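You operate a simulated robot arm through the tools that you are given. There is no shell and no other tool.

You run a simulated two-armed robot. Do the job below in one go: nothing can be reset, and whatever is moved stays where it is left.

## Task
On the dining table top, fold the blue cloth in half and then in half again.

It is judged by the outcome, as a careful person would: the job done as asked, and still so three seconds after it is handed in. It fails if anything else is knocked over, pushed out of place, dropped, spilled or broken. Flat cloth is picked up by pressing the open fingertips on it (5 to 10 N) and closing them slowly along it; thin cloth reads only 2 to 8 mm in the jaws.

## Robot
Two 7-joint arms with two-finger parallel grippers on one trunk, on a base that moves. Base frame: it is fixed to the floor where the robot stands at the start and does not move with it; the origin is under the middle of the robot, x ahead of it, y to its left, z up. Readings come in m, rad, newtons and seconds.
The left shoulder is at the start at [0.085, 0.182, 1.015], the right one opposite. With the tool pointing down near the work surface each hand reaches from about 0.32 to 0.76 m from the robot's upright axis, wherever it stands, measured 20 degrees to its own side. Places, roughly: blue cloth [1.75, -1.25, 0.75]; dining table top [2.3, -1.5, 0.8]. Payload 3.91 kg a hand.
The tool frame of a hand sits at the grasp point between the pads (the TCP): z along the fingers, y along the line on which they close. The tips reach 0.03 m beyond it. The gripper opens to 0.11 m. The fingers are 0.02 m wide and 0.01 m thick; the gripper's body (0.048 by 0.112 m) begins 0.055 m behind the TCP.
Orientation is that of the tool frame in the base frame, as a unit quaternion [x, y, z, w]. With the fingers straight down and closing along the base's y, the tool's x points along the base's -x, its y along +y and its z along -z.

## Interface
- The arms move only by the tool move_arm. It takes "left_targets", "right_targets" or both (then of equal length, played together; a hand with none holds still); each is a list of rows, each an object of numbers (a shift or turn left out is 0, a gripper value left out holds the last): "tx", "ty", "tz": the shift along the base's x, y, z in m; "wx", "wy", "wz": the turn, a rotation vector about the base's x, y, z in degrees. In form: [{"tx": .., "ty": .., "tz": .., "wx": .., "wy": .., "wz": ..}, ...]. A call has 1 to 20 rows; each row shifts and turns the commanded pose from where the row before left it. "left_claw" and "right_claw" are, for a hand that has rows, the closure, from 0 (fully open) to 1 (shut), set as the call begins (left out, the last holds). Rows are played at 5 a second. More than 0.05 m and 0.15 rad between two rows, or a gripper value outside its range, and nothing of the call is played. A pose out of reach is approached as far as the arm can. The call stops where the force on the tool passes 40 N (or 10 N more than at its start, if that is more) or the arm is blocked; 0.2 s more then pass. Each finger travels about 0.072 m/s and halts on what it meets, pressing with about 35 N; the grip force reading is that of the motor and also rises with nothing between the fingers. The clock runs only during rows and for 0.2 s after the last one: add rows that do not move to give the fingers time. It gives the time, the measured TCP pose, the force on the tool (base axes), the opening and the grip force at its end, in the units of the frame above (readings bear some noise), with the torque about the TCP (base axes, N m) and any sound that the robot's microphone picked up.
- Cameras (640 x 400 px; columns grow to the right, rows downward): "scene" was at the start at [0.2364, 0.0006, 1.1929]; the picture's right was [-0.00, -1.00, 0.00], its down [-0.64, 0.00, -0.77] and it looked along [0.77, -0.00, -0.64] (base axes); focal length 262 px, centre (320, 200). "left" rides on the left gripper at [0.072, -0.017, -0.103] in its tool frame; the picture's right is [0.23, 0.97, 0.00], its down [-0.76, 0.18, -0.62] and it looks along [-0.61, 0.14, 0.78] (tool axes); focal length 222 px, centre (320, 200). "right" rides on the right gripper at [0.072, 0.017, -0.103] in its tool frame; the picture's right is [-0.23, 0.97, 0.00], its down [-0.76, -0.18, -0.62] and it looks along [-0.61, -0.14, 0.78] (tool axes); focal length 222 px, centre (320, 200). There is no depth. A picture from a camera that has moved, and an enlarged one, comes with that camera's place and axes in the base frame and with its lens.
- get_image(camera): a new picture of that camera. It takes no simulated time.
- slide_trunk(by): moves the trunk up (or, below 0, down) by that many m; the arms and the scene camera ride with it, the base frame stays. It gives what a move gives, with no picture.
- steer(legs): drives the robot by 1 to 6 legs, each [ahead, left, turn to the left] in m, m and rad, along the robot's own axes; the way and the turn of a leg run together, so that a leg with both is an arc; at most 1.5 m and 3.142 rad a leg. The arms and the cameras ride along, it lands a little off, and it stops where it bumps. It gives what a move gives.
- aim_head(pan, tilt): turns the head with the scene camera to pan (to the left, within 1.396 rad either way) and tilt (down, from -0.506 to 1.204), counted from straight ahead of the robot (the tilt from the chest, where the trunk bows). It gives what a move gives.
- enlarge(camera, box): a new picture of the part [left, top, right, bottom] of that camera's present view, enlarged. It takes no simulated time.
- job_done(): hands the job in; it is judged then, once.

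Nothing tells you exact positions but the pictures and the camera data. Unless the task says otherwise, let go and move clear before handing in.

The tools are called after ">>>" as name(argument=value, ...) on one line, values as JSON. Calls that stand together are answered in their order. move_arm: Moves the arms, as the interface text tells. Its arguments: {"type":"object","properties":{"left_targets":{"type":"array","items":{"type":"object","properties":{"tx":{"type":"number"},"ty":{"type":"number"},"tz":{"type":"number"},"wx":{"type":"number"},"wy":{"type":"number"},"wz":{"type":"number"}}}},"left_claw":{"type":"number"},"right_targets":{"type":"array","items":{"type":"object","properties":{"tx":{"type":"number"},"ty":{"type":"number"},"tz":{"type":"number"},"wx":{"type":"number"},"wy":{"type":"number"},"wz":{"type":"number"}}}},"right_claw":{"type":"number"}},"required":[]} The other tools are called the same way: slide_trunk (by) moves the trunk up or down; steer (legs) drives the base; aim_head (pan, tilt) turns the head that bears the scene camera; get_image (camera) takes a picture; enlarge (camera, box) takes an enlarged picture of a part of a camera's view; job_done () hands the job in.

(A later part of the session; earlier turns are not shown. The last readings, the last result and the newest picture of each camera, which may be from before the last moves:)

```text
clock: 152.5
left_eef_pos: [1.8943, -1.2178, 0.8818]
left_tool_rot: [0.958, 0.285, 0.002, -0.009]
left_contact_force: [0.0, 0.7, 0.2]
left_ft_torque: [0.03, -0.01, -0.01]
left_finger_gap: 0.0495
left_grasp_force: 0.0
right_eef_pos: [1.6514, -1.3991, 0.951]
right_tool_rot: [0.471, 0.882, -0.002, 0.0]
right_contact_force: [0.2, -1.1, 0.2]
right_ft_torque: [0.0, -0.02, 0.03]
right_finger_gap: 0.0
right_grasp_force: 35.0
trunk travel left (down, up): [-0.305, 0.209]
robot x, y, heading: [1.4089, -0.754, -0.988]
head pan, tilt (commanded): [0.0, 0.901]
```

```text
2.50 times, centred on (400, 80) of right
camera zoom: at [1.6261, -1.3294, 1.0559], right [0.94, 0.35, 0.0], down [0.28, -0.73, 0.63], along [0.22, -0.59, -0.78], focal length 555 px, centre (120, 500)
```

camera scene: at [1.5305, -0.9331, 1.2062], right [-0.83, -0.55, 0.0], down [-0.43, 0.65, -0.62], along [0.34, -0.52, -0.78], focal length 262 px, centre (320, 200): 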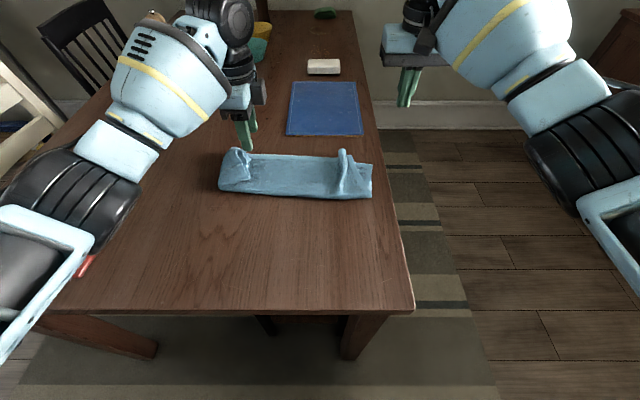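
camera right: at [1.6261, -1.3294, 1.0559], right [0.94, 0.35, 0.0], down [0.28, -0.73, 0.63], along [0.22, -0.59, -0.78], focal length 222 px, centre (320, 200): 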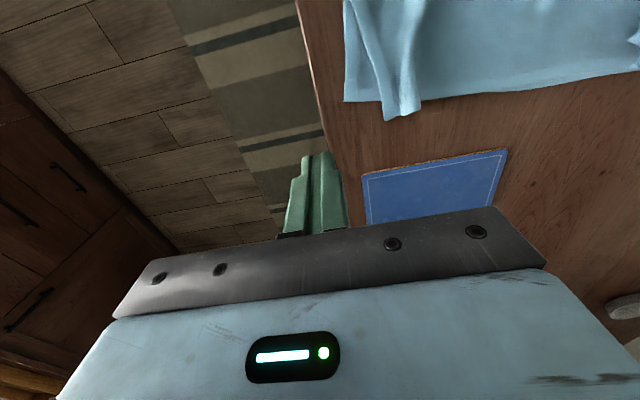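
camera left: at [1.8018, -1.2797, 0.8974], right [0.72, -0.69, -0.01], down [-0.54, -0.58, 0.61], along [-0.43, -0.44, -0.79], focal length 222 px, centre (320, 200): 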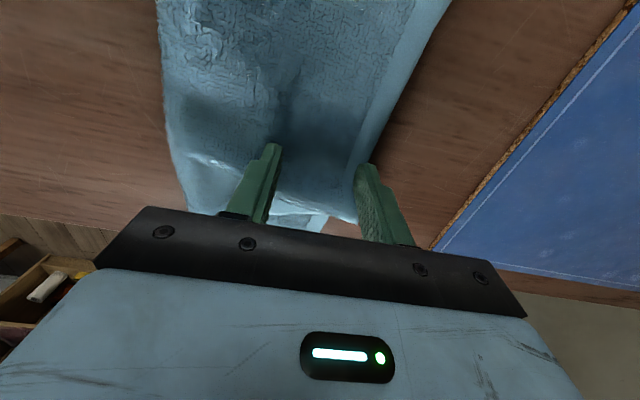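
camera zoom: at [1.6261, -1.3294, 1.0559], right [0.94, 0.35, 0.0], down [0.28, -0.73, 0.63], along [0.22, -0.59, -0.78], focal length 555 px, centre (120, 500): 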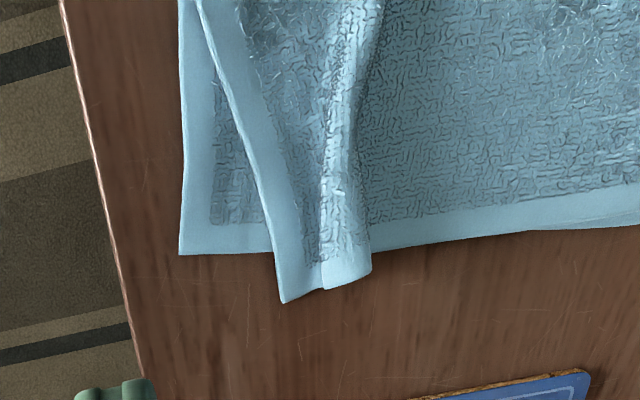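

Now it's clear: the top layer's far corner is at about (0.722, −0.181) and should be at about (0.70, −0.23), with a pleat beside it. The left hand will hold the strip while the right hand grips that corner, which overhangs the bottom layer.

>>> move_arm(left_targets=[{"tx": -0.0374, "ty": -0.025}, {"tx": -0.0374, "ty": -0.025}, {"tz": -0.04}, {"tz": -0.04}, {"tz": -0.01}, {}, {}], right_targets=[{"tx": 0.0335, "ty": 0.0092}, {"tx": 0.0335, "ty": 0.0092}, {"tx": 0.0335, "ty": 0.0092}, {"tz": -0.045}, {"tz": -0.045}, {"tz": -0.04}, {"tz": -0.018}], right_claw=0.75)

>>> get_image(camera="right")

>>> enlarge(camera="scene", box=[260, 110, 420, 220])

```text
clock: 154.1
left_eef_pos: [1.8189, -1.2697, 0.7933]
left_tool_rot: [0.958, 0.285, 0.002, -0.009]
left_contact_force: [0.2, 0.2, -0.6]
left_ft_torque: [-0.01, -0.01, 0.03]
left_finger_gap: 0.0495
left_grasp_force: 0.0
right_eef_pos: [1.7356, -1.3689, 0.8032]
right_tool_rot: [0.47, 0.883, -0.003, 0.0]
right_contact_force: [-0.6, 0.2, -0.7]
right_ft_torque: [0.0, 0.05, 0.0]
right_finger_gap: 0.0274
right_grasp_force: 0.1
right hand out of reach, approached as far as the arm can: row 2, 3, 4, 5
trunk travel left (down, up): [-0.305, 0.209]
robot x, y, heading: [1.4137, -0.752, -0.989]
head pan, tilt (commanded): [0.0, 0.901]
```

```text
taken
camera right: at [1.7099, -1.2986, 0.9083], right [0.94, 0.35, 0.0], down [0.28, -0.73, 0.63], along [0.22, -0.59, -0.78], focal length 222 px, centre (320, 200)
```

right: 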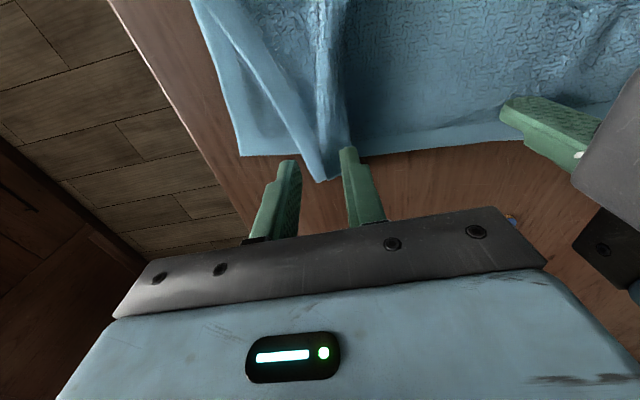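

```text
3.64 times, centred on (340, 165) of scene
camera zoom: at [1.5303, -0.9333, 1.2063], right [-0.83, -0.55, 0.0], down [-0.43, 0.65, -0.62], along [0.34, -0.52, -0.78], focal length 951 px, centre (247, 327)
```

zoom: 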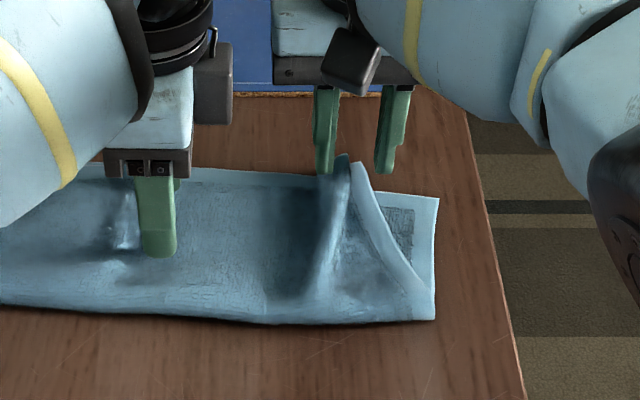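

The top layer's corner is right between the right fingertips. I'll press the left hand down to hold the strip and lower the right to the table.

>>> move_arm(left_targets=[{"tz": -0.004}, {"tz": -0.003}, {}], right_targets=[{"tz": -0.008}, {"tz": -0.005}, {}])

>>> move_arm(left_targets=[{"tz": -0.002}, {}], right_targets=[{"tz": -0.004}, {}])

>>> get_image(camera="right")

```text
clock: 154.9
left_eef_pos: [1.819, -1.2698, 0.7877]
left_tool_rot: [0.958, 0.285, 0.001, -0.008]
left_contact_force: [-0.6, -1.0, 4.0]
left_ft_torque: [-0.1, -0.02, 0.0]
left_finger_gap: 0.0497
left_grasp_force: 0.0
right_eef_pos: [1.7352, -1.3671, 0.7905]
right_tool_rot: [0.471, 0.882, -0.003, 0.001]
right_contact_force: [0.7, 0.7, 3.2]
right_ft_torque: [0.01, -0.02, -0.03]
right_finger_gap: 0.0276
right_grasp_force: 0.2
trunk travel left (down, up): [-0.305, 0.209]
robot x, y, heading: [1.4134, -0.7507, -0.982]
head pan, tilt (commanded): [0.0, 0.901]
```

```text
clock: 155.5
left_eef_pos: [1.818, -1.2692, 0.7853]
left_tool_rot: [0.959, 0.285, 0.001, -0.006]
left_contact_force: [2.0, -3.0, 11.0]
left_ft_torque: [-0.18, -0.12, -0.02]
left_finger_gap: 0.0492
left_grasp_force: 0.0
right_eef_pos: [1.7351, -1.3681, 0.789]
right_tool_rot: [0.471, 0.882, -0.003, 0.001]
right_contact_force: [2.2, -1.5, 8.1]
right_ft_torque: [0.03, -0.13, -0.03]
right_finger_gap: 0.0278
right_grasp_force: 0.6
trunk travel left (down, up): [-0.305, 0.209]
robot x, y, heading: [1.4116, -0.7515, -0.98]
head pan, tilt (commanded): [0.0, 0.901]
```

```text
taken
camera right: at [1.7086, -1.2972, 0.8936], right [0.94, 0.35, 0.0], down [0.28, -0.73, 0.63], along [0.22, -0.59, -0.78], focal length 222 px, centre (320, 200)
```

right: 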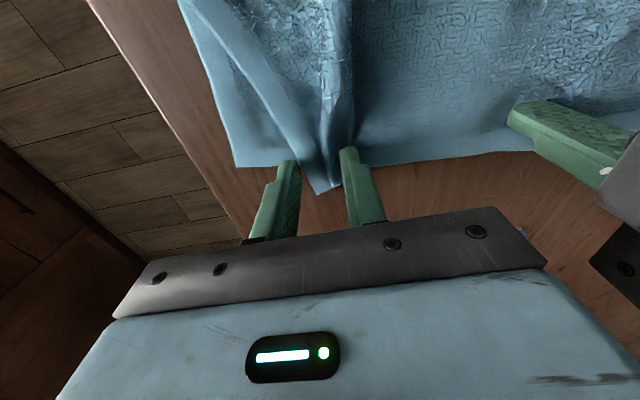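

The left holds at 11 N and the right fingertips flank the corner. Closing the right hand on the corner slowly.

>>> move_arm(right_targets=[{}], right_claw=0.83)

>>> move_arm(right_targets=[{}], right_claw=0.91)

>>> move_arm(right_targets=[{}, {}, {}], right_claw=1.0)

>>> get_image(camera="right")

```text
clock: 155.9
left_eef_pos: [1.8177, -1.268, 0.7864]
left_tool_rot: [0.958, 0.285, 0.002, -0.007]
left_contact_force: [1.0, -4.0, 12.3]
left_ft_torque: [-0.19, -0.12, -0.09]
left_finger_gap: 0.049
left_grasp_force: 0.0
right_eef_pos: [1.734, -1.366, 0.7885]
right_tool_rot: [0.47, 0.882, -0.001, 0.001]
right_contact_force: [5.5, 3.4, 9.8]
right_ft_torque: [0.23, -0.29, -0.05]
right_finger_gap: 0.0174
right_grasp_force: 3.9
trunk travel left (down, up): [-0.305, 0.209]
robot x, y, heading: [1.4061, -0.7517, -0.985]
head pan, tilt (commanded): [0.0, 0.901]
```

```text
clock: 156.3
left_eef_pos: [1.8175, -1.2683, 0.7862]
left_tool_rot: [0.959, 0.285, 0.002, -0.007]
left_contact_force: [0.2, -3.1, 13.6]
left_ft_torque: [-0.24, -0.11, -0.06]
left_finger_gap: 0.0494
left_grasp_force: 0.1
right_eef_pos: [1.7336, -1.366, 0.7884]
right_tool_rot: [0.469, 0.883, -0.003, 0.001]
right_contact_force: [5.9, 3.9, 10.7]
right_ft_torque: [0.23, -0.24, -0.01]
right_finger_gap: 0.0106
right_grasp_force: 5.3
trunk travel left (down, up): [-0.305, 0.209]
robot x, y, heading: [1.411, -0.7533, -0.983]
head pan, tilt (commanded): [0.0, 0.901]
```

```text
clock: 157.1
left_eef_pos: [1.8177, -1.2685, 0.7856]
left_tool_rot: [0.958, 0.285, 0.002, -0.007]
left_contact_force: [-1.6, -5.3, 13.9]
left_ft_torque: [-0.32, -0.04, -0.1]
left_finger_gap: 0.0492
left_grasp_force: 0.1
right_eef_pos: [1.7349, -1.365, 0.789]
right_tool_rot: [0.47, 0.883, -0.003, 0.0]
right_contact_force: [5.7, 5.3, 12.3]
right_ft_torque: [0.23, -0.23, 0.01]
right_finger_gap: 0.0067
right_grasp_force: 35.4
trunk travel left (down, up): [-0.305, 0.209]
robot x, y, heading: [1.4121, -0.7509, -0.984]
head pan, tilt (commanded): [0.0, 0.901]
```

```text
taken
camera right: at [1.7084, -1.2961, 0.8934], right [0.94, 0.35, 0.0], down [0.28, -0.73, 0.63], along [0.22, -0.59, -0.78], focal length 222 px, centre (320, 200)
```

right: 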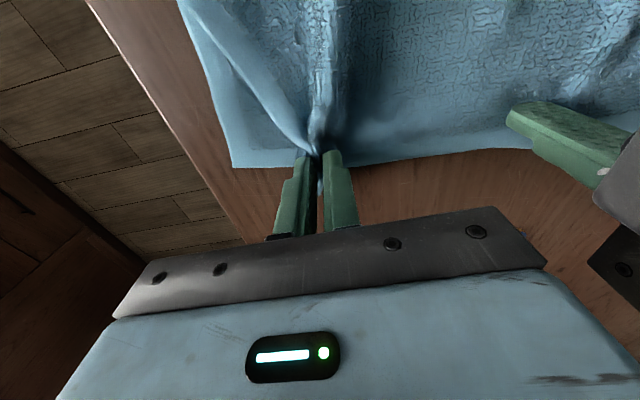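

Gripped (6.7 mm). I'll lift a little, draw it right about 4 cm and slightly toward me, and check which layers follow.

>>> move_arm(left_targets=[{}, {}, {}, {}], right_targets=[{"tz": 0.012}, {"tx": -0.0083, "ty": -0.0056, "tz": 0.004}, {"tx": -0.0083, "ty": -0.0056}, {}])

>>> get_image(camera="right")

>>> enlarge(camera="scene", box=[260, 110, 420, 220])

```text
clock: 158.1
left_eef_pos: [1.8175, -1.2685, 0.7845]
left_tool_rot: [0.959, 0.283, 0.002, -0.006]
left_contact_force: [-4.9, -3.4, 17.9]
left_ft_torque: [-0.32, 0.05, -0.29]
left_finger_gap: 0.0491
left_grasp_force: 0.1
right_eef_pos: [1.7207, -1.3782, 0.8035]
right_tool_rot: [0.469, 0.883, -0.001, 0.0]
right_contact_force: [10.0, 5.6, -2.5]
right_ft_torque: [0.2, -0.27, -0.12]
right_finger_gap: 0.0066
right_grasp_force: 34.9
trunk travel left (down, up): [-0.305, 0.209]
robot x, y, heading: [1.4103, -0.7539, -0.989]
head pan, tilt (commanded): [0.0, 0.901]
```

```text
taken
camera right: at [1.6949, -1.3082, 0.9084], right [0.93, 0.36, 0.0], down [0.28, -0.73, 0.63], along [0.22, -0.58, -0.78], focal length 222 px, centre (320, 200)
```

right: 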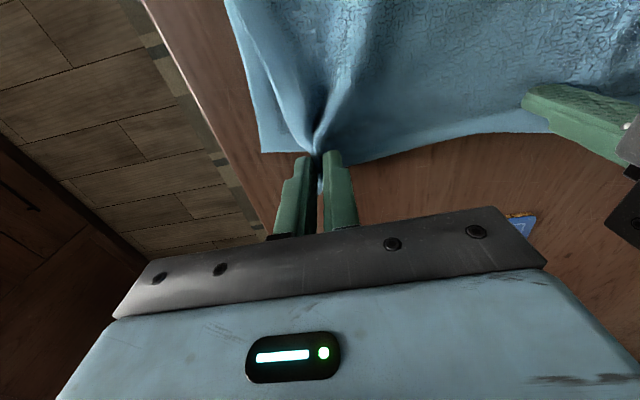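

```text
3.64 times, centred on (340, 165) of scene
camera zoom: at [1.5298, -0.9319, 1.2065], right [-0.83, -0.55, 0.0], down [-0.43, 0.65, -0.62], along [0.34, -0.52, -0.78], focal length 951 px, centre (247, 327)
```

zoom: 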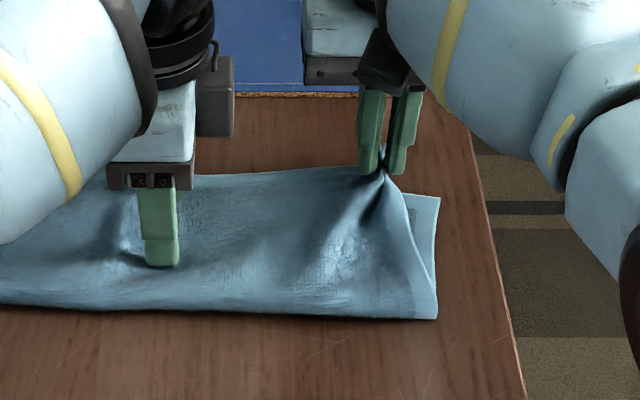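

The pleat is pulled out and the top layer lies taut, its corner now within about 2–3 cm of the bottom corner. I'll lower and release the right hand, then lift both.

>>> move_arm(left_targets=[{}, {}, {}], right_targets=[{"tz": -0.01}, {}, {}], right_claw=1.0)

>>> move_arm(right_targets=[{}, {}], right_claw=0.8)

>>> move_arm(left_targets=[{"tz": 0.03}, {"tz": 0.04}, {"tx": 0.025, "ty": 0.0167, "tz": 0.03}, {"tx": 0.033, "ty": 0.022}, {"tx": 0.033, "ty": 0.022}], right_targets=[{"tz": 0.03}, {"tz": 0.04}, {"tz": 0.04}, {"tx": -0.035, "ty": -0.0234}, {"tx": -0.035, "ty": -0.0234}])

>>> enlarge(camera="scene", box=[190, 110, 430, 230])

>>> get_image(camera="right")

>>> get_image(camera="left")

```text
clock: 158.9
left_eef_pos: [1.8171, -1.269, 0.7852]
left_tool_rot: [0.959, 0.285, 0.002, -0.008]
left_contact_force: [-6.9, -4.6, 19.2]
left_ft_torque: [-0.34, 0.11, -0.31]
left_finger_gap: 0.0491
left_grasp_force: 0.1
right_eef_pos: [1.7193, -1.3795, 0.795]
right_tool_rot: [0.47, 0.883, -0.001, 0.0]
right_contact_force: [10.6, 6.1, -0.6]
right_ft_torque: [0.19, -0.3, -0.1]
right_finger_gap: 0.0065
right_grasp_force: 35.3
trunk travel left (down, up): [-0.305, 0.209]
robot x, y, heading: [1.4064, -0.7515, -0.985]
head pan, tilt (commanded): [0.0, 0.901]
```

```text
clock: 159.5
left_eef_pos: [1.8181, -1.2663, 0.7843]
left_tool_rot: [0.958, 0.285, 0.003, -0.008]
left_contact_force: [-3.1, -2.4, 19.0]
left_ft_torque: [-0.22, -0.03, -0.03]
left_finger_gap: 0.0493
left_grasp_force: 0.1
right_eef_pos: [1.7185, -1.3792, 0.7938]
right_tool_rot: [0.471, 0.882, -0.003, 0.0]
right_contact_force: [-0.1, -0.2, 0.2]
right_ft_torque: [0.03, -0.02, 0.0]
right_finger_gap: 0.0221
right_grasp_force: 0.1
trunk travel left (down, up): [-0.305, 0.209]
robot x, y, heading: [1.4118, -0.7515, -0.985]
head pan, tilt (commanded): [0.0, 0.901]
```

```text
clock: 160.7
left_eef_pos: [1.9087, -1.2091, 0.8872]
left_tool_rot: [0.958, 0.286, 0.001, -0.009]
left_contact_force: [0.1, 0.3, 0.0]
left_ft_torque: [0.0, 0.01, -0.02]
left_finger_gap: 0.0492
left_grasp_force: 0.0
right_eef_pos: [1.6495, -1.4257, 0.9028]
right_tool_rot: [0.47, 0.883, -0.002, -0.001]
right_contact_force: [-0.5, 0.1, 0.6]
right_ft_torque: [0.01, -0.02, 0.03]
right_finger_gap: 0.0221
right_grasp_force: 0.0
trunk travel left (down, up): [-0.305, 0.209]
robot x, y, heading: [1.4107, -0.7524, -0.986]
head pan, tilt (commanded): [0.0, 0.901]
```

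```text
2.67 times, centred on (310, 170) of scene
camera zoom: at [1.5304, -0.9328, 1.2063], right [-0.83, -0.55, 0.0], down [-0.43, 0.65, -0.62], along [0.34, -0.52, -0.78], focal length 697 px, centre (347, 280)
```

zoom: 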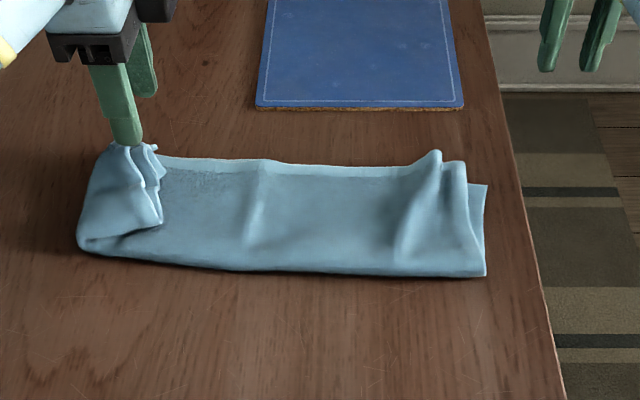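

```text
taken
camera right: at [1.6243, -1.3571, 1.0078], right [0.93, 0.35, 0.0], down [0.28, -0.73, 0.63], along [0.22, -0.59, -0.78], focal length 222 px, centre (320, 200)
```

right: 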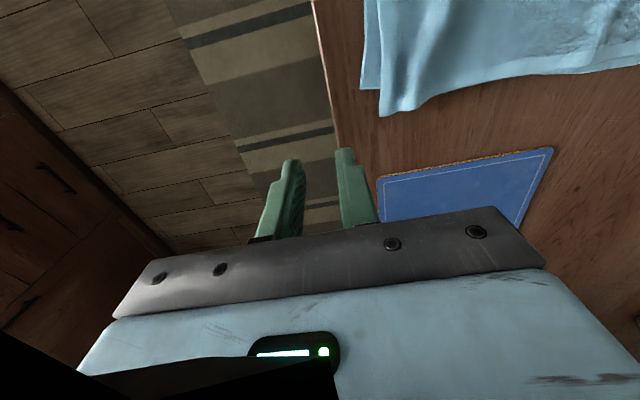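

```text
taken
camera left: at [1.96, -1.1553, 0.9903], right [0.72, -0.69, -0.01], down [-0.54, -0.58, 0.61], along [-0.43, -0.44, -0.79], focal length 222 px, centre (320, 200)
```

left: 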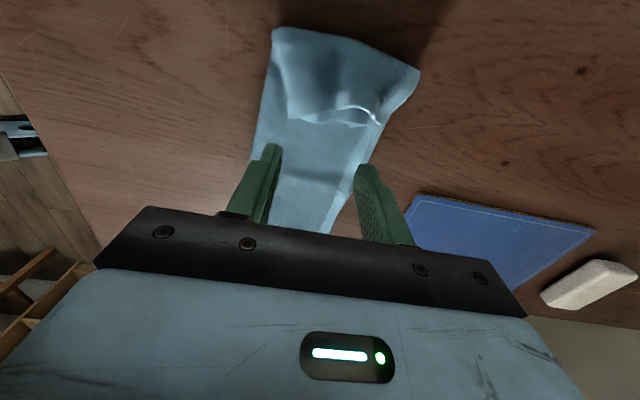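

The right end is tidy now. Next, the left end's hem is turned back over (edge at l≈0.06, turn at l≈0.12); I'll sweep it out to the left.

>>> move_arm(left_targets=[{"tx": -0.0274, "ty": -0.0183}, {"tz": -0.04}, {"tz": -0.04}, {"tz": -0.01}, {}], left_claw=0.42)

>>> move_arm(left_targets=[{"tx": 0.0083, "ty": 0.0056}, {"tx": 0.0083, "ty": 0.0056}, {"tx": 0.0083, "ty": 0.0056}, {"tx": 0.0083, "ty": 0.0056}, {"tx": 0.0083, "ty": 0.0056}])

>>> enlarge(camera="scene", box=[170, 110, 410, 230])

>>> get_image(camera="left")

```text
clock: 161.9
left_eef_pos: [1.8824, -1.2264, 0.7931]
left_tool_rot: [0.959, 0.285, 0.002, -0.009]
left_contact_force: [0.6, 0.7, -0.2]
left_ft_torque: [0.01, 0.04, 0.04]
left_finger_gap: 0.0636
left_grasp_force: 0.1
right_eef_pos: [1.6497, -1.4274, 0.9022]
right_tool_rot: [0.471, 0.882, -0.002, 0.001]
right_contact_force: [0.2, 0.0, -0.3]
right_ft_torque: [-0.02, 0.0, -0.01]
right_finger_gap: 0.0219
right_grasp_force: 0.1
trunk travel left (down, up): [-0.305, 0.209]
robot x, y, heading: [1.4118, -0.751, -0.982]
head pan, tilt (commanded): [0.0, 0.901]
```

```text
clock: 163.1
left_eef_pos: [1.9223, -1.1978, 0.7934]
left_tool_rot: [0.958, 0.285, 0.002, -0.009]
left_contact_force: [-0.5, 0.0, -0.4]
left_ft_torque: [-0.02, 0.01, 0.0]
left_finger_gap: 0.0638
left_grasp_force: 0.0
right_eef_pos: [1.65, -1.4272, 0.903]
right_tool_rot: [0.471, 0.882, -0.002, 0.0]
right_contact_force: [0.0, -0.4, 0.6]
right_ft_torque: [-0.02, -0.01, -0.02]
right_finger_gap: 0.0219
right_grasp_force: 0.1
trunk travel left (down, up): [-0.305, 0.209]
robot x, y, heading: [1.4107, -0.7509, -0.987]
head pan, tilt (commanded): [0.0, 0.901]
```

```text
2.67 times, centred on (290, 170) of scene
camera zoom: at [1.5304, -0.9332, 1.2062], right [-0.83, -0.55, 0.0], down [-0.43, 0.65, -0.62], along [0.34, -0.52, -0.78], focal length 697 px, centre (400, 280)
```

zoom: 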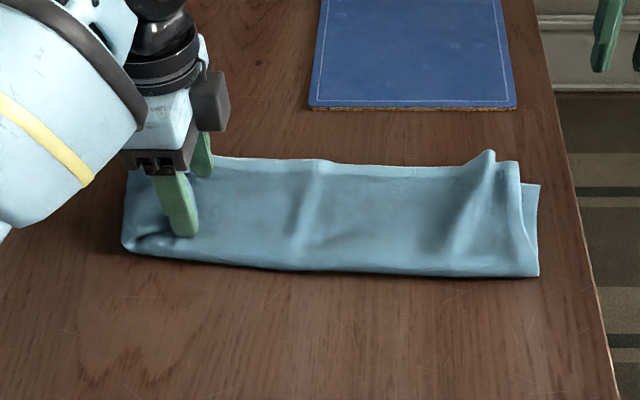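

```text
taken
camera left: at [1.9742, -1.1454, 0.8983], right [0.72, -0.69, -0.01], down [-0.54, -0.58, 0.61], along [-0.43, -0.44, -0.79], focal length 222 px, centre (320, 200)
```

left: 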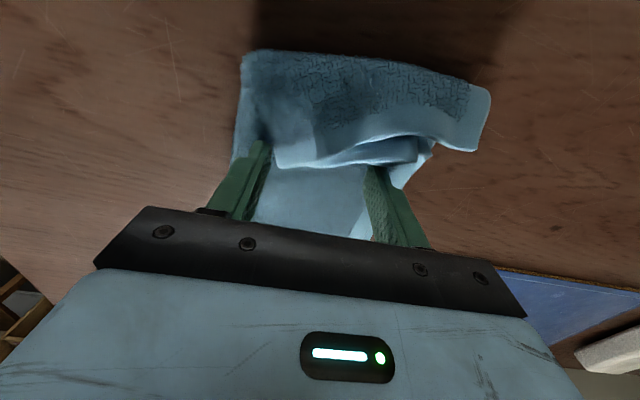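

The hem edge is just ahead of the fingers and the strip is staying put. Continuing the sweep to the left.

>>> move_arm(left_targets=[{"tx": 0.0083, "ty": 0.0056}, {"tx": 0.0083, "ty": 0.0056}, {"tx": 0.0083, "ty": 0.0056}, {"tx": 0.0083, "ty": 0.0056}, {"tx": 0.0083, "ty": 0.0056}, {"tx": 0.0083, "ty": 0.0056}, {"tx": 0.0083, "ty": 0.0056}])

>>> enlarge(camera="scene", box=[150, 110, 390, 230])

>>> get_image(camera="left")

```text
clock: 164.7
left_eef_pos: [1.9802, -1.1586, 0.7932]
left_tool_rot: [0.959, 0.285, 0.002, -0.009]
left_contact_force: [0.2, 0.6, -0.8]
left_ft_torque: [-0.02, 0.01, 0.01]
left_finger_gap: 0.0639
left_grasp_force: 0.1
right_eef_pos: [1.6493, -1.4281, 0.9035]
right_tool_rot: [0.47, 0.882, -0.001, 0.0]
right_contact_force: [-0.1, 0.0, -0.1]
right_ft_torque: [0.01, -0.05, 0.02]
right_finger_gap: 0.0223
right_grasp_force: 0.0
trunk travel left (down, up): [-0.305, 0.209]
robot x, y, heading: [1.4109, -0.7478, -0.986]
head pan, tilt (commanded): [0.0, 0.901]
```

```text
2.67 times, centred on (270, 170) of scene
camera zoom: at [1.5303, -0.9332, 1.2062], right [-0.83, -0.55, 0.0], down [-0.43, 0.65, -0.62], along [0.34, -0.52, -0.78], focal length 697 px, centre (453, 280)
```

zoom: 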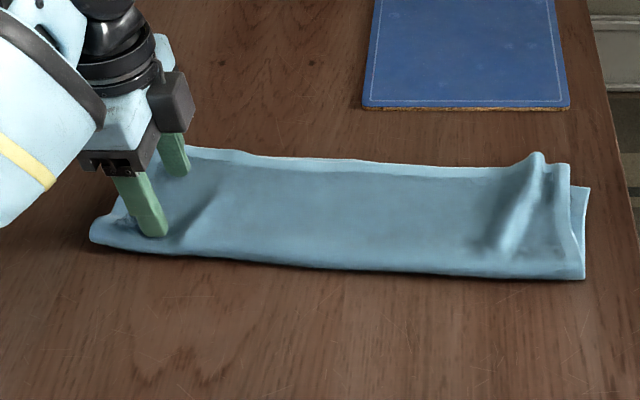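

```text
taken
camera left: at [2.0328, -1.106, 0.8978], right [0.72, -0.69, -0.01], down [-0.54, -0.58, 0.61], along [-0.43, -0.44, -0.79], focal length 222 px, centre (320, 200)
```

left: 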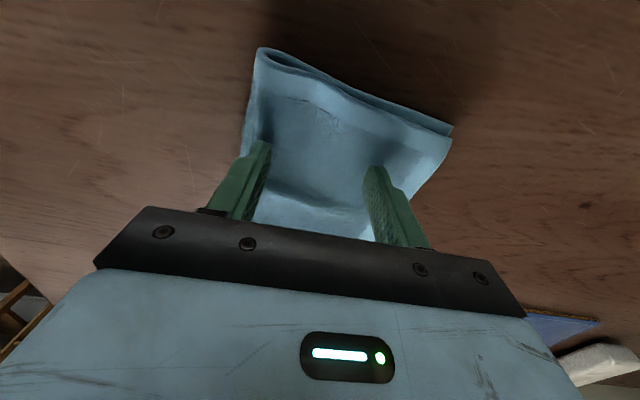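

The left end has unfurled flat. I'll lift the hand away and check the whole strip before refolding.

>>> move_arm(left_targets=[{"tz": 0.03}, {"tz": 0.04}, {"tz": 0.04}, {"tx": 0.02, "ty": 0.0133, "tz": 0.03}])

>>> enlarge(camera="scene", box=[160, 130, 400, 230])

>>> get_image(camera="left")

```text
clock: 165.7
left_eef_pos: [2.0007, -1.1445, 0.9338]
left_tool_rot: [0.958, 0.286, 0.002, -0.008]
left_contact_force: [0.0, 0.3, -0.7]
left_ft_torque: [0.0, 0.01, -0.03]
left_finger_gap: 0.0639
left_grasp_force: 0.0
right_eef_pos: [1.6502, -1.4272, 0.9037]
right_tool_rot: [0.47, 0.883, -0.002, 0.0]
right_contact_force: [0.0, 0.5, 0.0]
right_ft_torque: [-0.01, 0.02, -0.01]
right_finger_gap: 0.0219
right_grasp_force: 0.0
trunk travel left (down, up): [-0.305, 0.209]
robot x, y, heading: [1.407, -0.7498, -0.982]
head pan, tilt (commanded): [0.0, 0.901]
```

```text
2.67 times, centred on (280, 180) of scene
camera zoom: at [1.5305, -0.9326, 1.2063], right [-0.83, -0.55, 0.0], down [-0.43, 0.65, -0.62], along [0.34, -0.52, -0.78], focal length 697 px, centre (427, 253)
```

zoom: 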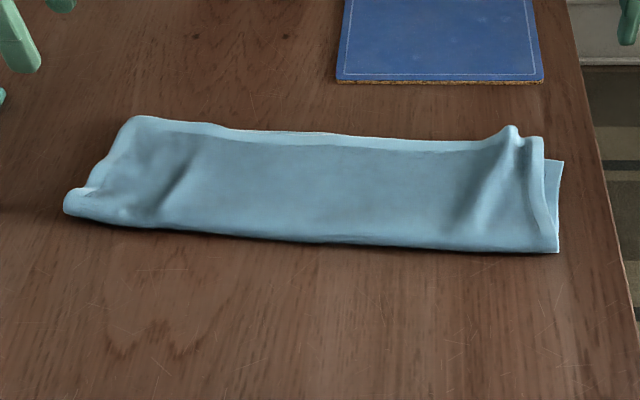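

```text
taken
camera left: at [2.0525, -1.0916, 1.0389], right [0.72, -0.69, -0.01], down [-0.54, -0.58, 0.61], along [-0.43, -0.44, -0.79], focal length 222 px, centre (320, 200)
```

left: 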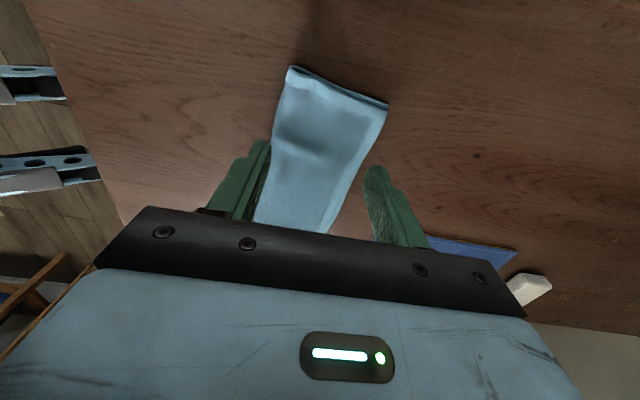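

The strip is flat and neat again, spanning l −0.217 to about 0.187, slightly rotated. I'll shift the base 10 cm right for the refold.

>>> steer(legs=[[0, -0.1, 0]])

>>> get_image(camera="scene")

```text
clock: 167.3
left_eef_pos: [1.9174, -1.2001, 0.9333]
left_tool_rot: [0.958, 0.286, 0.002, -0.009]
left_contact_force: [0.9, 0.5, 0.5]
left_ft_torque: [0.0, -0.03, -0.02]
left_finger_gap: 0.0636
left_grasp_force: 0.0
right_eef_pos: [1.5675, -1.4812, 0.9032]
right_tool_rot: [0.47, 0.883, -0.002, 0.0]
right_contact_force: [-0.6, 0.1, 0.0]
right_ft_torque: [-0.01, -0.01, 0.02]
right_finger_gap: 0.0221
right_grasp_force: 0.0
trunk travel left (down, up): [-0.305, 0.209]
robot x, y, heading: [1.3261, -0.8031, -0.982]
head pan, tilt (commanded): [0.0, 0.901]
```

```text
taken
camera scene: at [1.447, -0.9888, 1.2062], right [-0.83, -0.56, 0.0], down [-0.44, 0.65, -0.62], along [0.35, -0.52, -0.78], focal length 262 px, centre (320, 200)
```

scene: 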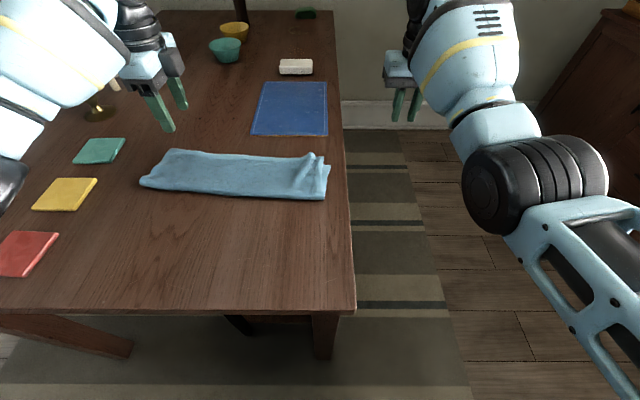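

I'll bring the left hand over the left end with a narrower 3.5 cm opening and lower it.

>>> move_arm(left_targets=[{"tx": 0.0325, "ty": 0.0137}, {"tx": 0.0325, "ty": 0.0137}, {"tx": 0.0325, "ty": 0.0137}, {"tz": -0.045}, {"tz": -0.045}, {"tz": -0.04}], left_claw=0.66)

>>> get_image(camera="left")

>>> enlarge(camera="scene", box=[90, 110, 350, 230])

```text
clock: 168.7
left_eef_pos: [2.0167, -1.1602, 0.8028]
left_tool_rot: [0.958, 0.287, 0.001, -0.009]
left_contact_force: [-0.2, 1.1, 0.1]
left_ft_torque: [0.03, -0.04, -0.01]
left_finger_gap: 0.0373
left_grasp_force: 0.0
right_eef_pos: [1.5685, -1.4823, 0.9019]
right_tool_rot: [0.469, 0.883, -0.002, -0.001]
right_contact_force: [-0.1, 0.3, -0.7]
right_ft_torque: [0.02, -0.02, 0.02]
right_finger_gap: 0.0222
right_grasp_force: 0.0
trunk travel left (down, up): [-0.305, 0.209]
robot x, y, heading: [1.3275, -0.8086, -0.981]
head pan, tilt (commanded): [0.0, 0.901]
```

```text
taken
camera left: at [2.0675, -1.106, 0.9075], right [0.72, -0.69, -0.01], down [-0.54, -0.58, 0.61], along [-0.43, -0.44, -0.79], focal length 222 px, centre (320, 200)
```

left: 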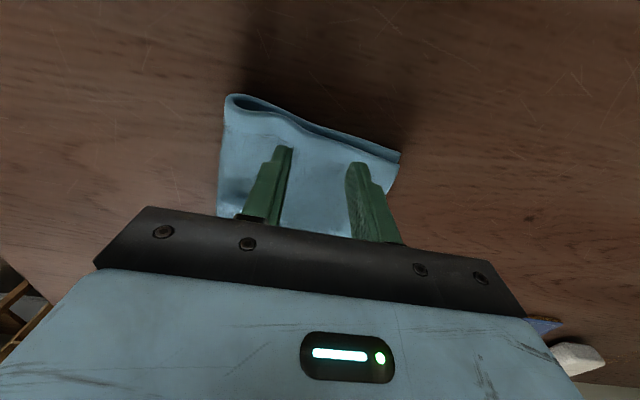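

```text
2.46 times, centred on (220, 170) of scene
camera zoom: at [1.4476, -0.9888, 1.2062], right [-0.83, -0.56, 0.0], down [-0.44, 0.65, -0.62], along [0.35, -0.52, -0.78], focal length 644 px, centre (566, 274)
```

zoom: 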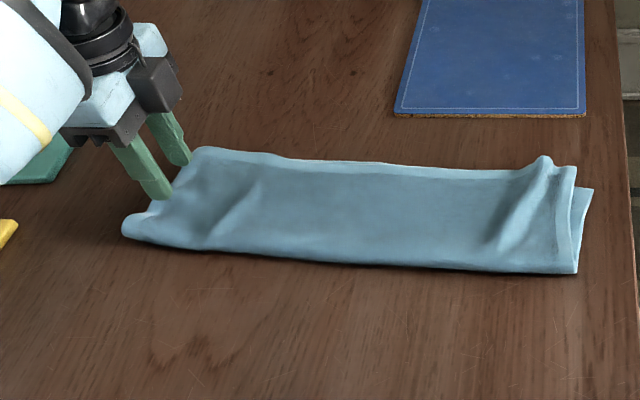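

Good alignment. Lowering to contact and pressing.

>>> move_arm(left_targets=[{"tz": -0.008}, {"tz": -0.005}, {}])

>>> move_arm(left_targets=[{"tz": -0.003}, {}])

```text
clock: 169.5
left_eef_pos: [2.0148, -1.1577, 0.7919]
left_tool_rot: [0.958, 0.286, 0.001, -0.008]
left_contact_force: [1.0, 0.5, 0.6]
left_ft_torque: [0.0, -0.01, -0.01]
left_finger_gap: 0.0373
left_grasp_force: 0.0
right_eef_pos: [1.5691, -1.4832, 0.9034]
right_tool_rot: [0.47, 0.883, -0.002, -0.001]
right_contact_force: [-0.5, -0.7, -0.5]
right_ft_torque: [-0.01, 0.02, -0.01]
right_finger_gap: 0.022
right_grasp_force: 0.0
trunk travel left (down, up): [-0.305, 0.209]
robot x, y, heading: [1.328, -0.8099, -0.983]
head pan, tilt (commanded): [0.0, 0.901]
```

```text
clock: 170.1
left_eef_pos: [2.0164, -1.1606, 0.788]
left_tool_rot: [0.958, 0.287, 0.002, -0.007]
left_contact_force: [-0.3, 0.4, 1.7]
left_ft_torque: [-0.05, 0.02, 0.02]
left_finger_gap: 0.0372
left_grasp_force: 0.1
right_eef_pos: [1.5679, -1.482, 0.9022]
right_tool_rot: [0.47, 0.883, -0.001, 0.0]
right_contact_force: [-0.2, -0.1, 0.1]
right_ft_torque: [0.01, -0.01, 0.02]
right_finger_gap: 0.0221
right_grasp_force: 0.0
trunk travel left (down, up): [-0.305, 0.209]
robot x, y, heading: [1.3255, -0.8054, -0.979]
head pan, tilt (commanded): [0.0, 0.901]
```

>>> move_arm(left_targets=[{"tz": -0.003}, {}])

>>> move_arm(left_targets=[{}], left_claw=0.73)

>>> move_arm(left_targets=[{}], left_claw=0.8)

>>> move_arm(left_targets=[{}], left_claw=0.87)

>>> move_arm(left_targets=[{}, {}], left_claw=0.93)

>>> move_arm(left_targets=[{}, {}, {}], left_claw=1.0)

>>> get_image(camera="left")

```text
clock: 170.7
left_eef_pos: [2.0163, -1.1585, 0.7862]
left_tool_rot: [0.958, 0.287, 0.002, -0.008]
left_contact_force: [0.7, 1.3, 8.6]
left_ft_torque: [-0.01, -0.08, 0.0]
left_finger_gap: 0.0374
left_grasp_force: 0.1
right_eef_pos: [1.5672, -1.4821, 0.9039]
right_tool_rot: [0.47, 0.883, -0.002, 0.0]
right_contact_force: [0.0, 0.4, 0.6]
right_ft_torque: [-0.01, -0.02, -0.01]
right_finger_gap: 0.022
right_grasp_force: 0.0
trunk travel left (down, up): [-0.305, 0.209]
robot x, y, heading: [1.325, -0.8092, -0.985]
head pan, tilt (commanded): [0.0, 0.901]
```

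```text
clock: 171.1
left_eef_pos: [2.0146, -1.1598, 0.7874]
left_tool_rot: [0.958, 0.286, 0.002, -0.008]
left_contact_force: [1.3, -1.2, 8.7]
left_ft_torque: [-0.02, -0.02, 0.0]
left_finger_gap: 0.0287
left_grasp_force: 0.0
right_eef_pos: [1.567, -1.4818, 0.9035]
right_tool_rot: [0.47, 0.883, -0.002, 0.0]
right_contact_force: [-0.4, -0.1, -0.4]
right_ft_torque: [0.04, 0.0, 0.02]
right_finger_gap: 0.0222
right_grasp_force: 0.0
trunk travel left (down, up): [-0.305, 0.209]
robot x, y, heading: [1.3236, -0.8065, -0.978]
head pan, tilt (commanded): [0.0, 0.901]
```

```text
clock: 171.5
left_eef_pos: [2.0143, -1.1597, 0.7866]
left_tool_rot: [0.958, 0.285, 0.002, -0.008]
left_contact_force: [-0.8, -0.3, 10.5]
left_ft_torque: [-0.01, 0.03, -0.01]
left_finger_gap: 0.0206
left_grasp_force: 0.0
right_eef_pos: [1.5682, -1.4822, 0.902]
right_tool_rot: [0.47, 0.883, -0.002, 0.0]
right_contact_force: [-0.4, -0.3, 0.6]
right_ft_torque: [0.01, -0.01, 0.01]
right_finger_gap: 0.0218
right_grasp_force: 0.0
trunk travel left (down, up): [-0.305, 0.209]
robot x, y, heading: [1.327, -0.8074, -0.98]
head pan, tilt (commanded): [0.0, 0.901]
```

```text
clock: 171.9
left_eef_pos: [2.0149, -1.1593, 0.787]
left_tool_rot: [0.958, 0.286, 0.002, -0.007]
left_contact_force: [-0.8, -0.3, 11.1]
left_ft_torque: [-0.02, 0.01, -0.01]
left_finger_gap: 0.0141
left_grasp_force: 0.0
right_eef_pos: [1.5663, -1.4813, 0.9021]
right_tool_rot: [0.469, 0.883, -0.002, 0.0]
right_contact_force: [-0.8, 0.6, 0.9]
right_ft_torque: [-0.02, -0.01, 0.0]
right_finger_gap: 0.0221
right_grasp_force: 0.1
trunk travel left (down, up): [-0.305, 0.209]
robot x, y, heading: [1.3263, -0.8068, -0.978]
head pan, tilt (commanded): [0.0, 0.901]
```

```text
clock: 172.5
left_eef_pos: [2.0159, -1.1586, 0.785]
left_tool_rot: [0.958, 0.286, 0.003, -0.009]
left_contact_force: [-0.5, -0.4, 12.0]
left_ft_torque: [-0.03, 0.02, 0.04]
left_finger_gap: 0.0081
left_grasp_force: 20.7
right_eef_pos: [1.5684, -1.4827, 0.9037]
right_tool_rot: [0.469, 0.883, -0.003, 0.0]
right_contact_force: [-1.2, 0.2, -0.2]
right_ft_torque: [-0.01, 0.01, 0.04]
right_finger_gap: 0.0222
right_grasp_force: 0.0
trunk travel left (down, up): [-0.305, 0.209]
robot x, y, heading: [1.3263, -0.8099, -0.979]
head pan, tilt (commanded): [0.0, 0.901]
```

```text
clock: 173.3
left_eef_pos: [2.0147, -1.1587, 0.7868]
left_tool_rot: [0.958, 0.286, 0.002, -0.008]
left_contact_force: [-1.0, 0.6, 11.7]
left_ft_torque: [0.01, 0.01, 0.01]
left_finger_gap: 0.0069
left_grasp_force: 35.0
right_eef_pos: [1.5677, -1.4826, 0.9032]
right_tool_rot: [0.47, 0.883, -0.002, 0.001]
right_contact_force: [-0.3, 0.2, 0.2]
right_ft_torque: [-0.03, 0.0, 0.02]
right_finger_gap: 0.022
right_grasp_force: 0.2
trunk travel left (down, up): [-0.305, 0.209]
robot x, y, heading: [1.3257, -0.8051, -0.98]
head pan, tilt (commanded): [0.0, 0.901]
```

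```text
taken
camera left: at [2.0663, -1.1052, 0.8903], right [0.72, -0.69, -0.01], down [-0.54, -0.58, 0.61], along [-0.43, -0.44, -0.79], focal length 222 px, centre (320, 200)
```

left: 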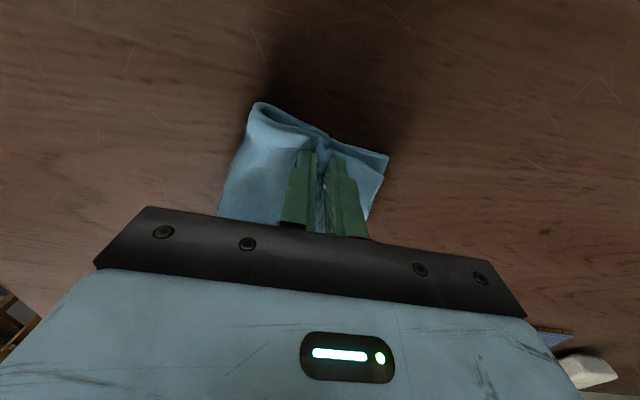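

The grip reads 6.9 mm. I'll lift a few centimetres and check that both layers come up.

>>> move_arm(left_targets=[{"tx": -0.0017, "ty": -0.0011, "tz": 0.019}, {"tx": -0.0033, "ty": -0.0022, "tz": 0.02}, {"tx": -0.005, "ty": -0.0033, "tz": 0.02}])

>>> get_image(camera="left")

>>> enlarge(camera="scene", box=[90, 90, 350, 230])

```text
clock: 174.1
left_eef_pos: [2.0056, -1.1663, 0.8425]
left_tool_rot: [0.958, 0.287, 0.001, -0.009]
left_contact_force: [-0.2, -0.5, 0.7]
left_ft_torque: [-0.02, -0.02, 0.02]
left_finger_gap: 0.007
left_grasp_force: 34.8
right_eef_pos: [1.5679, -1.4817, 0.9037]
right_tool_rot: [0.47, 0.883, -0.002, 0.0]
right_contact_force: [0.5, -0.6, 0.2]
right_ft_torque: [-0.01, -0.01, -0.01]
right_finger_gap: 0.0218
right_grasp_force: 0.0
trunk travel left (down, up): [-0.305, 0.209]
robot x, y, heading: [1.325, -0.8077, -0.982]
head pan, tilt (commanded): [0.0, 0.901]
```

```text
taken
camera left: at [2.0559, -1.1131, 0.9484], right [0.72, -0.69, -0.01], down [-0.54, -0.58, 0.61], along [-0.43, -0.44, -0.79], focal length 222 px, centre (320, 200)
```

left: 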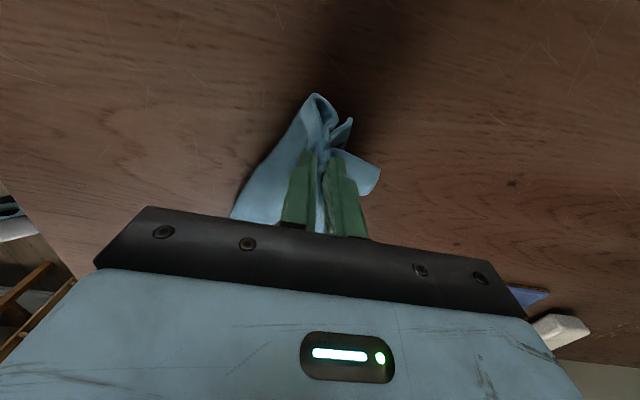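

```text
2.46 times, centred on (220, 160) of scene
camera zoom: at [1.447, -0.9886, 1.2062], right [-0.83, -0.56, 0.0], down [-0.44, 0.65, -0.62], along [0.35, -0.52, -0.78], focal length 644 px, centre (566, 298)
```

zoom: 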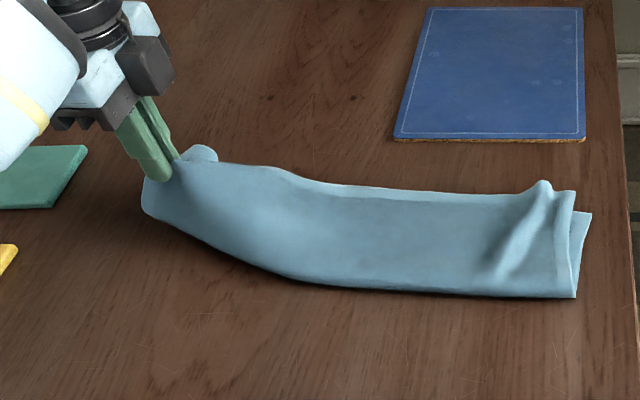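

Both layers are coming up. I'll carry the end over in the arc, this time landing slightly shorter.

>>> move_arm(left_targets=[{"tx": -0.0083, "ty": -0.0038, "tz": 0.0195}, {"tx": -0.0108, "ty": -0.0055, "tz": 0.018}, {"tx": -0.0124, "ty": -0.0066, "tz": 0.017}, {"tx": -0.0141, "ty": -0.0077, "tz": 0.015}, {"tx": -0.0158, "ty": -0.0088, "tz": 0.013}, {"tx": -0.0174, "ty": -0.0099, "tz": 0.01}, {"tx": -0.0191, "ty": -0.011, "tz": 0.007}, {"tx": -0.0199, "ty": -0.0116, "tz": 0.003}, {"tx": -0.0208, "ty": -0.0121}, {"tx": -0.0199, "ty": -0.0116, "tz": -0.004}, {"tx": -0.0183, "ty": -0.0105, "tz": -0.008}, {"tx": -0.0158, "ty": -0.0088, "tz": -0.012}, {"tx": -0.0133, "ty": -0.0071, "tz": -0.015}, {"tx": -0.0108, "ty": -0.0055, "tz": -0.018}])

>>> enlarge(camera="scene", box=[130, 80, 390, 230])

>>> get_image(camera="left")

```text
clock: 177.1
left_eef_pos: [1.7885, -1.2857, 0.8887]
left_tool_rot: [0.958, 0.286, 0.002, -0.009]
left_contact_force: [-0.2, 0.3, -0.5]
left_ft_torque: [-0.01, -0.02, 0.0]
left_finger_gap: 0.0067
left_grasp_force: 34.4
right_eef_pos: [1.5694, -1.482, 0.9028]
right_tool_rot: [0.469, 0.883, -0.002, 0.0]
right_contact_force: [0.3, 0.0, -0.4]
right_ft_torque: [0.02, 0.0, 0.0]
right_finger_gap: 0.0222
right_grasp_force: 0.0
trunk travel left (down, up): [-0.305, 0.209]
robot x, y, heading: [1.3254, -0.8065, -0.98]
head pan, tilt (commanded): [0.0, 0.901]
```

```text
2.46 times, centred on (260, 155) of scene
camera zoom: at [1.4473, -0.9888, 1.2062], right [-0.83, -0.56, 0.0], down [-0.44, 0.65, -0.62], along [0.35, -0.52, -0.78], focal length 644 px, centre (468, 311)
```

zoom: 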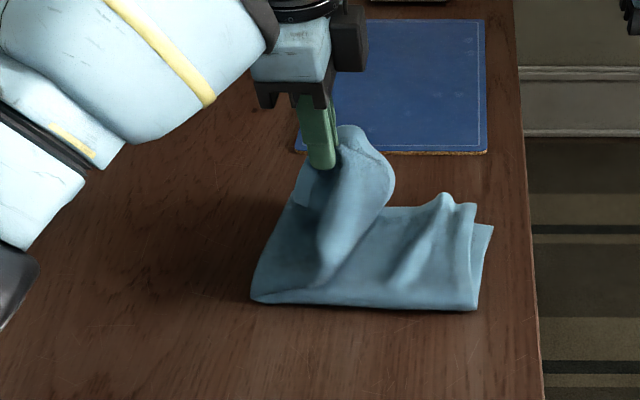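

```text
taken
camera left: at [1.8401, -1.2323, 0.9926], right [0.72, -0.69, -0.01], down [-0.54, -0.58, 0.61], along [-0.43, -0.44, -0.79], focal length 222 px, centre (320, 200)
```

left: 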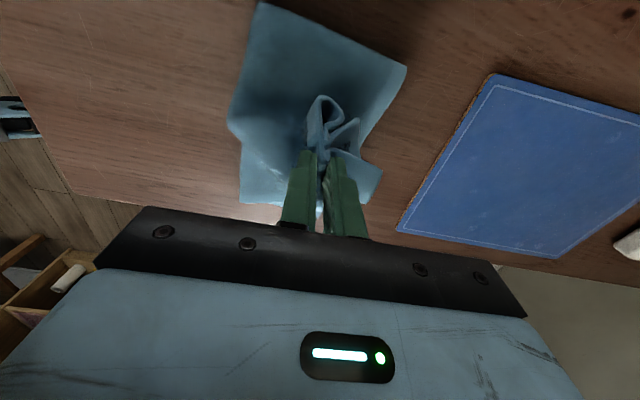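

The crease sits at l≈−0.008, almost exactly mid-strip. Continuing down to land.

>>> move_arm(left_targets=[{"tx": -0.0075, "ty": -0.0033, "tz": -0.02}, {"tx": -0.0058, "ty": -0.0022, "tz": -0.021}, {"tx": -0.0042, "ty": -0.0011, "tz": -0.02}, {"tx": -0.0017, "ty": 0.0, "tz": -0.018}, {"tz": -0.006}, {}])

>>> enlarge(camera="scene", box=[180, 110, 360, 220])

>>> get_image(camera="left")

```text
clock: 178.5
left_eef_pos: [1.7692, -1.2912, 0.804]
left_tool_rot: [0.958, 0.286, 0.001, -0.007]
left_contact_force: [0.7, -0.1, 6.3]
left_ft_torque: [-0.01, -0.07, 0.01]
left_finger_gap: 0.0071
left_grasp_force: 34.8
right_eef_pos: [1.5688, -1.4815, 0.9035]
right_tool_rot: [0.47, 0.883, -0.002, 0.0]
right_contact_force: [-0.2, 0.0, 0.0]
right_ft_torque: [0.01, 0.01, 0.01]
right_finger_gap: 0.0217
right_grasp_force: 0.0
trunk travel left (down, up): [-0.305, 0.209]
robot x, y, heading: [1.3263, -0.8078, -0.977]
head pan, tilt (commanded): [0.0, 0.901]
```

```text
3.56 times, centred on (270, 165) of scene
camera zoom: at [1.4469, -0.9882, 1.2064], right [-0.83, -0.56, 0.0], down [-0.44, 0.65, -0.62], along [0.35, -0.52, -0.78], focal length 930 px, centre (498, 324)
```

zoom: 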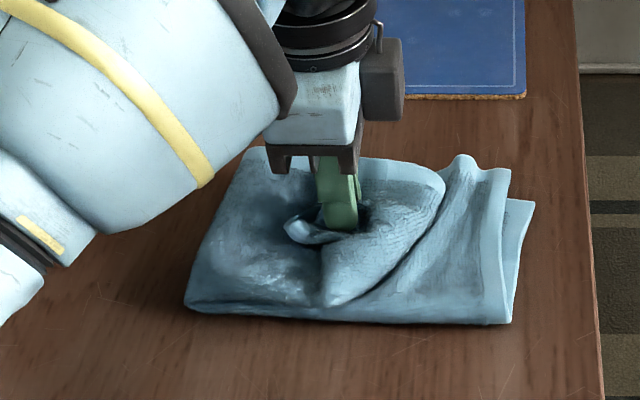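

```text
taken
camera left: at [1.8204, -1.2378, 0.9089], right [0.72, -0.69, -0.01], down [-0.54, -0.58, 0.61], along [-0.43, -0.44, -0.79], focal length 222 px, centre (320, 200)
```

left: 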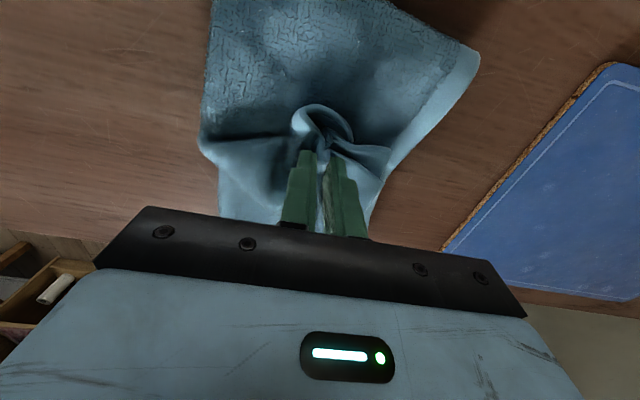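

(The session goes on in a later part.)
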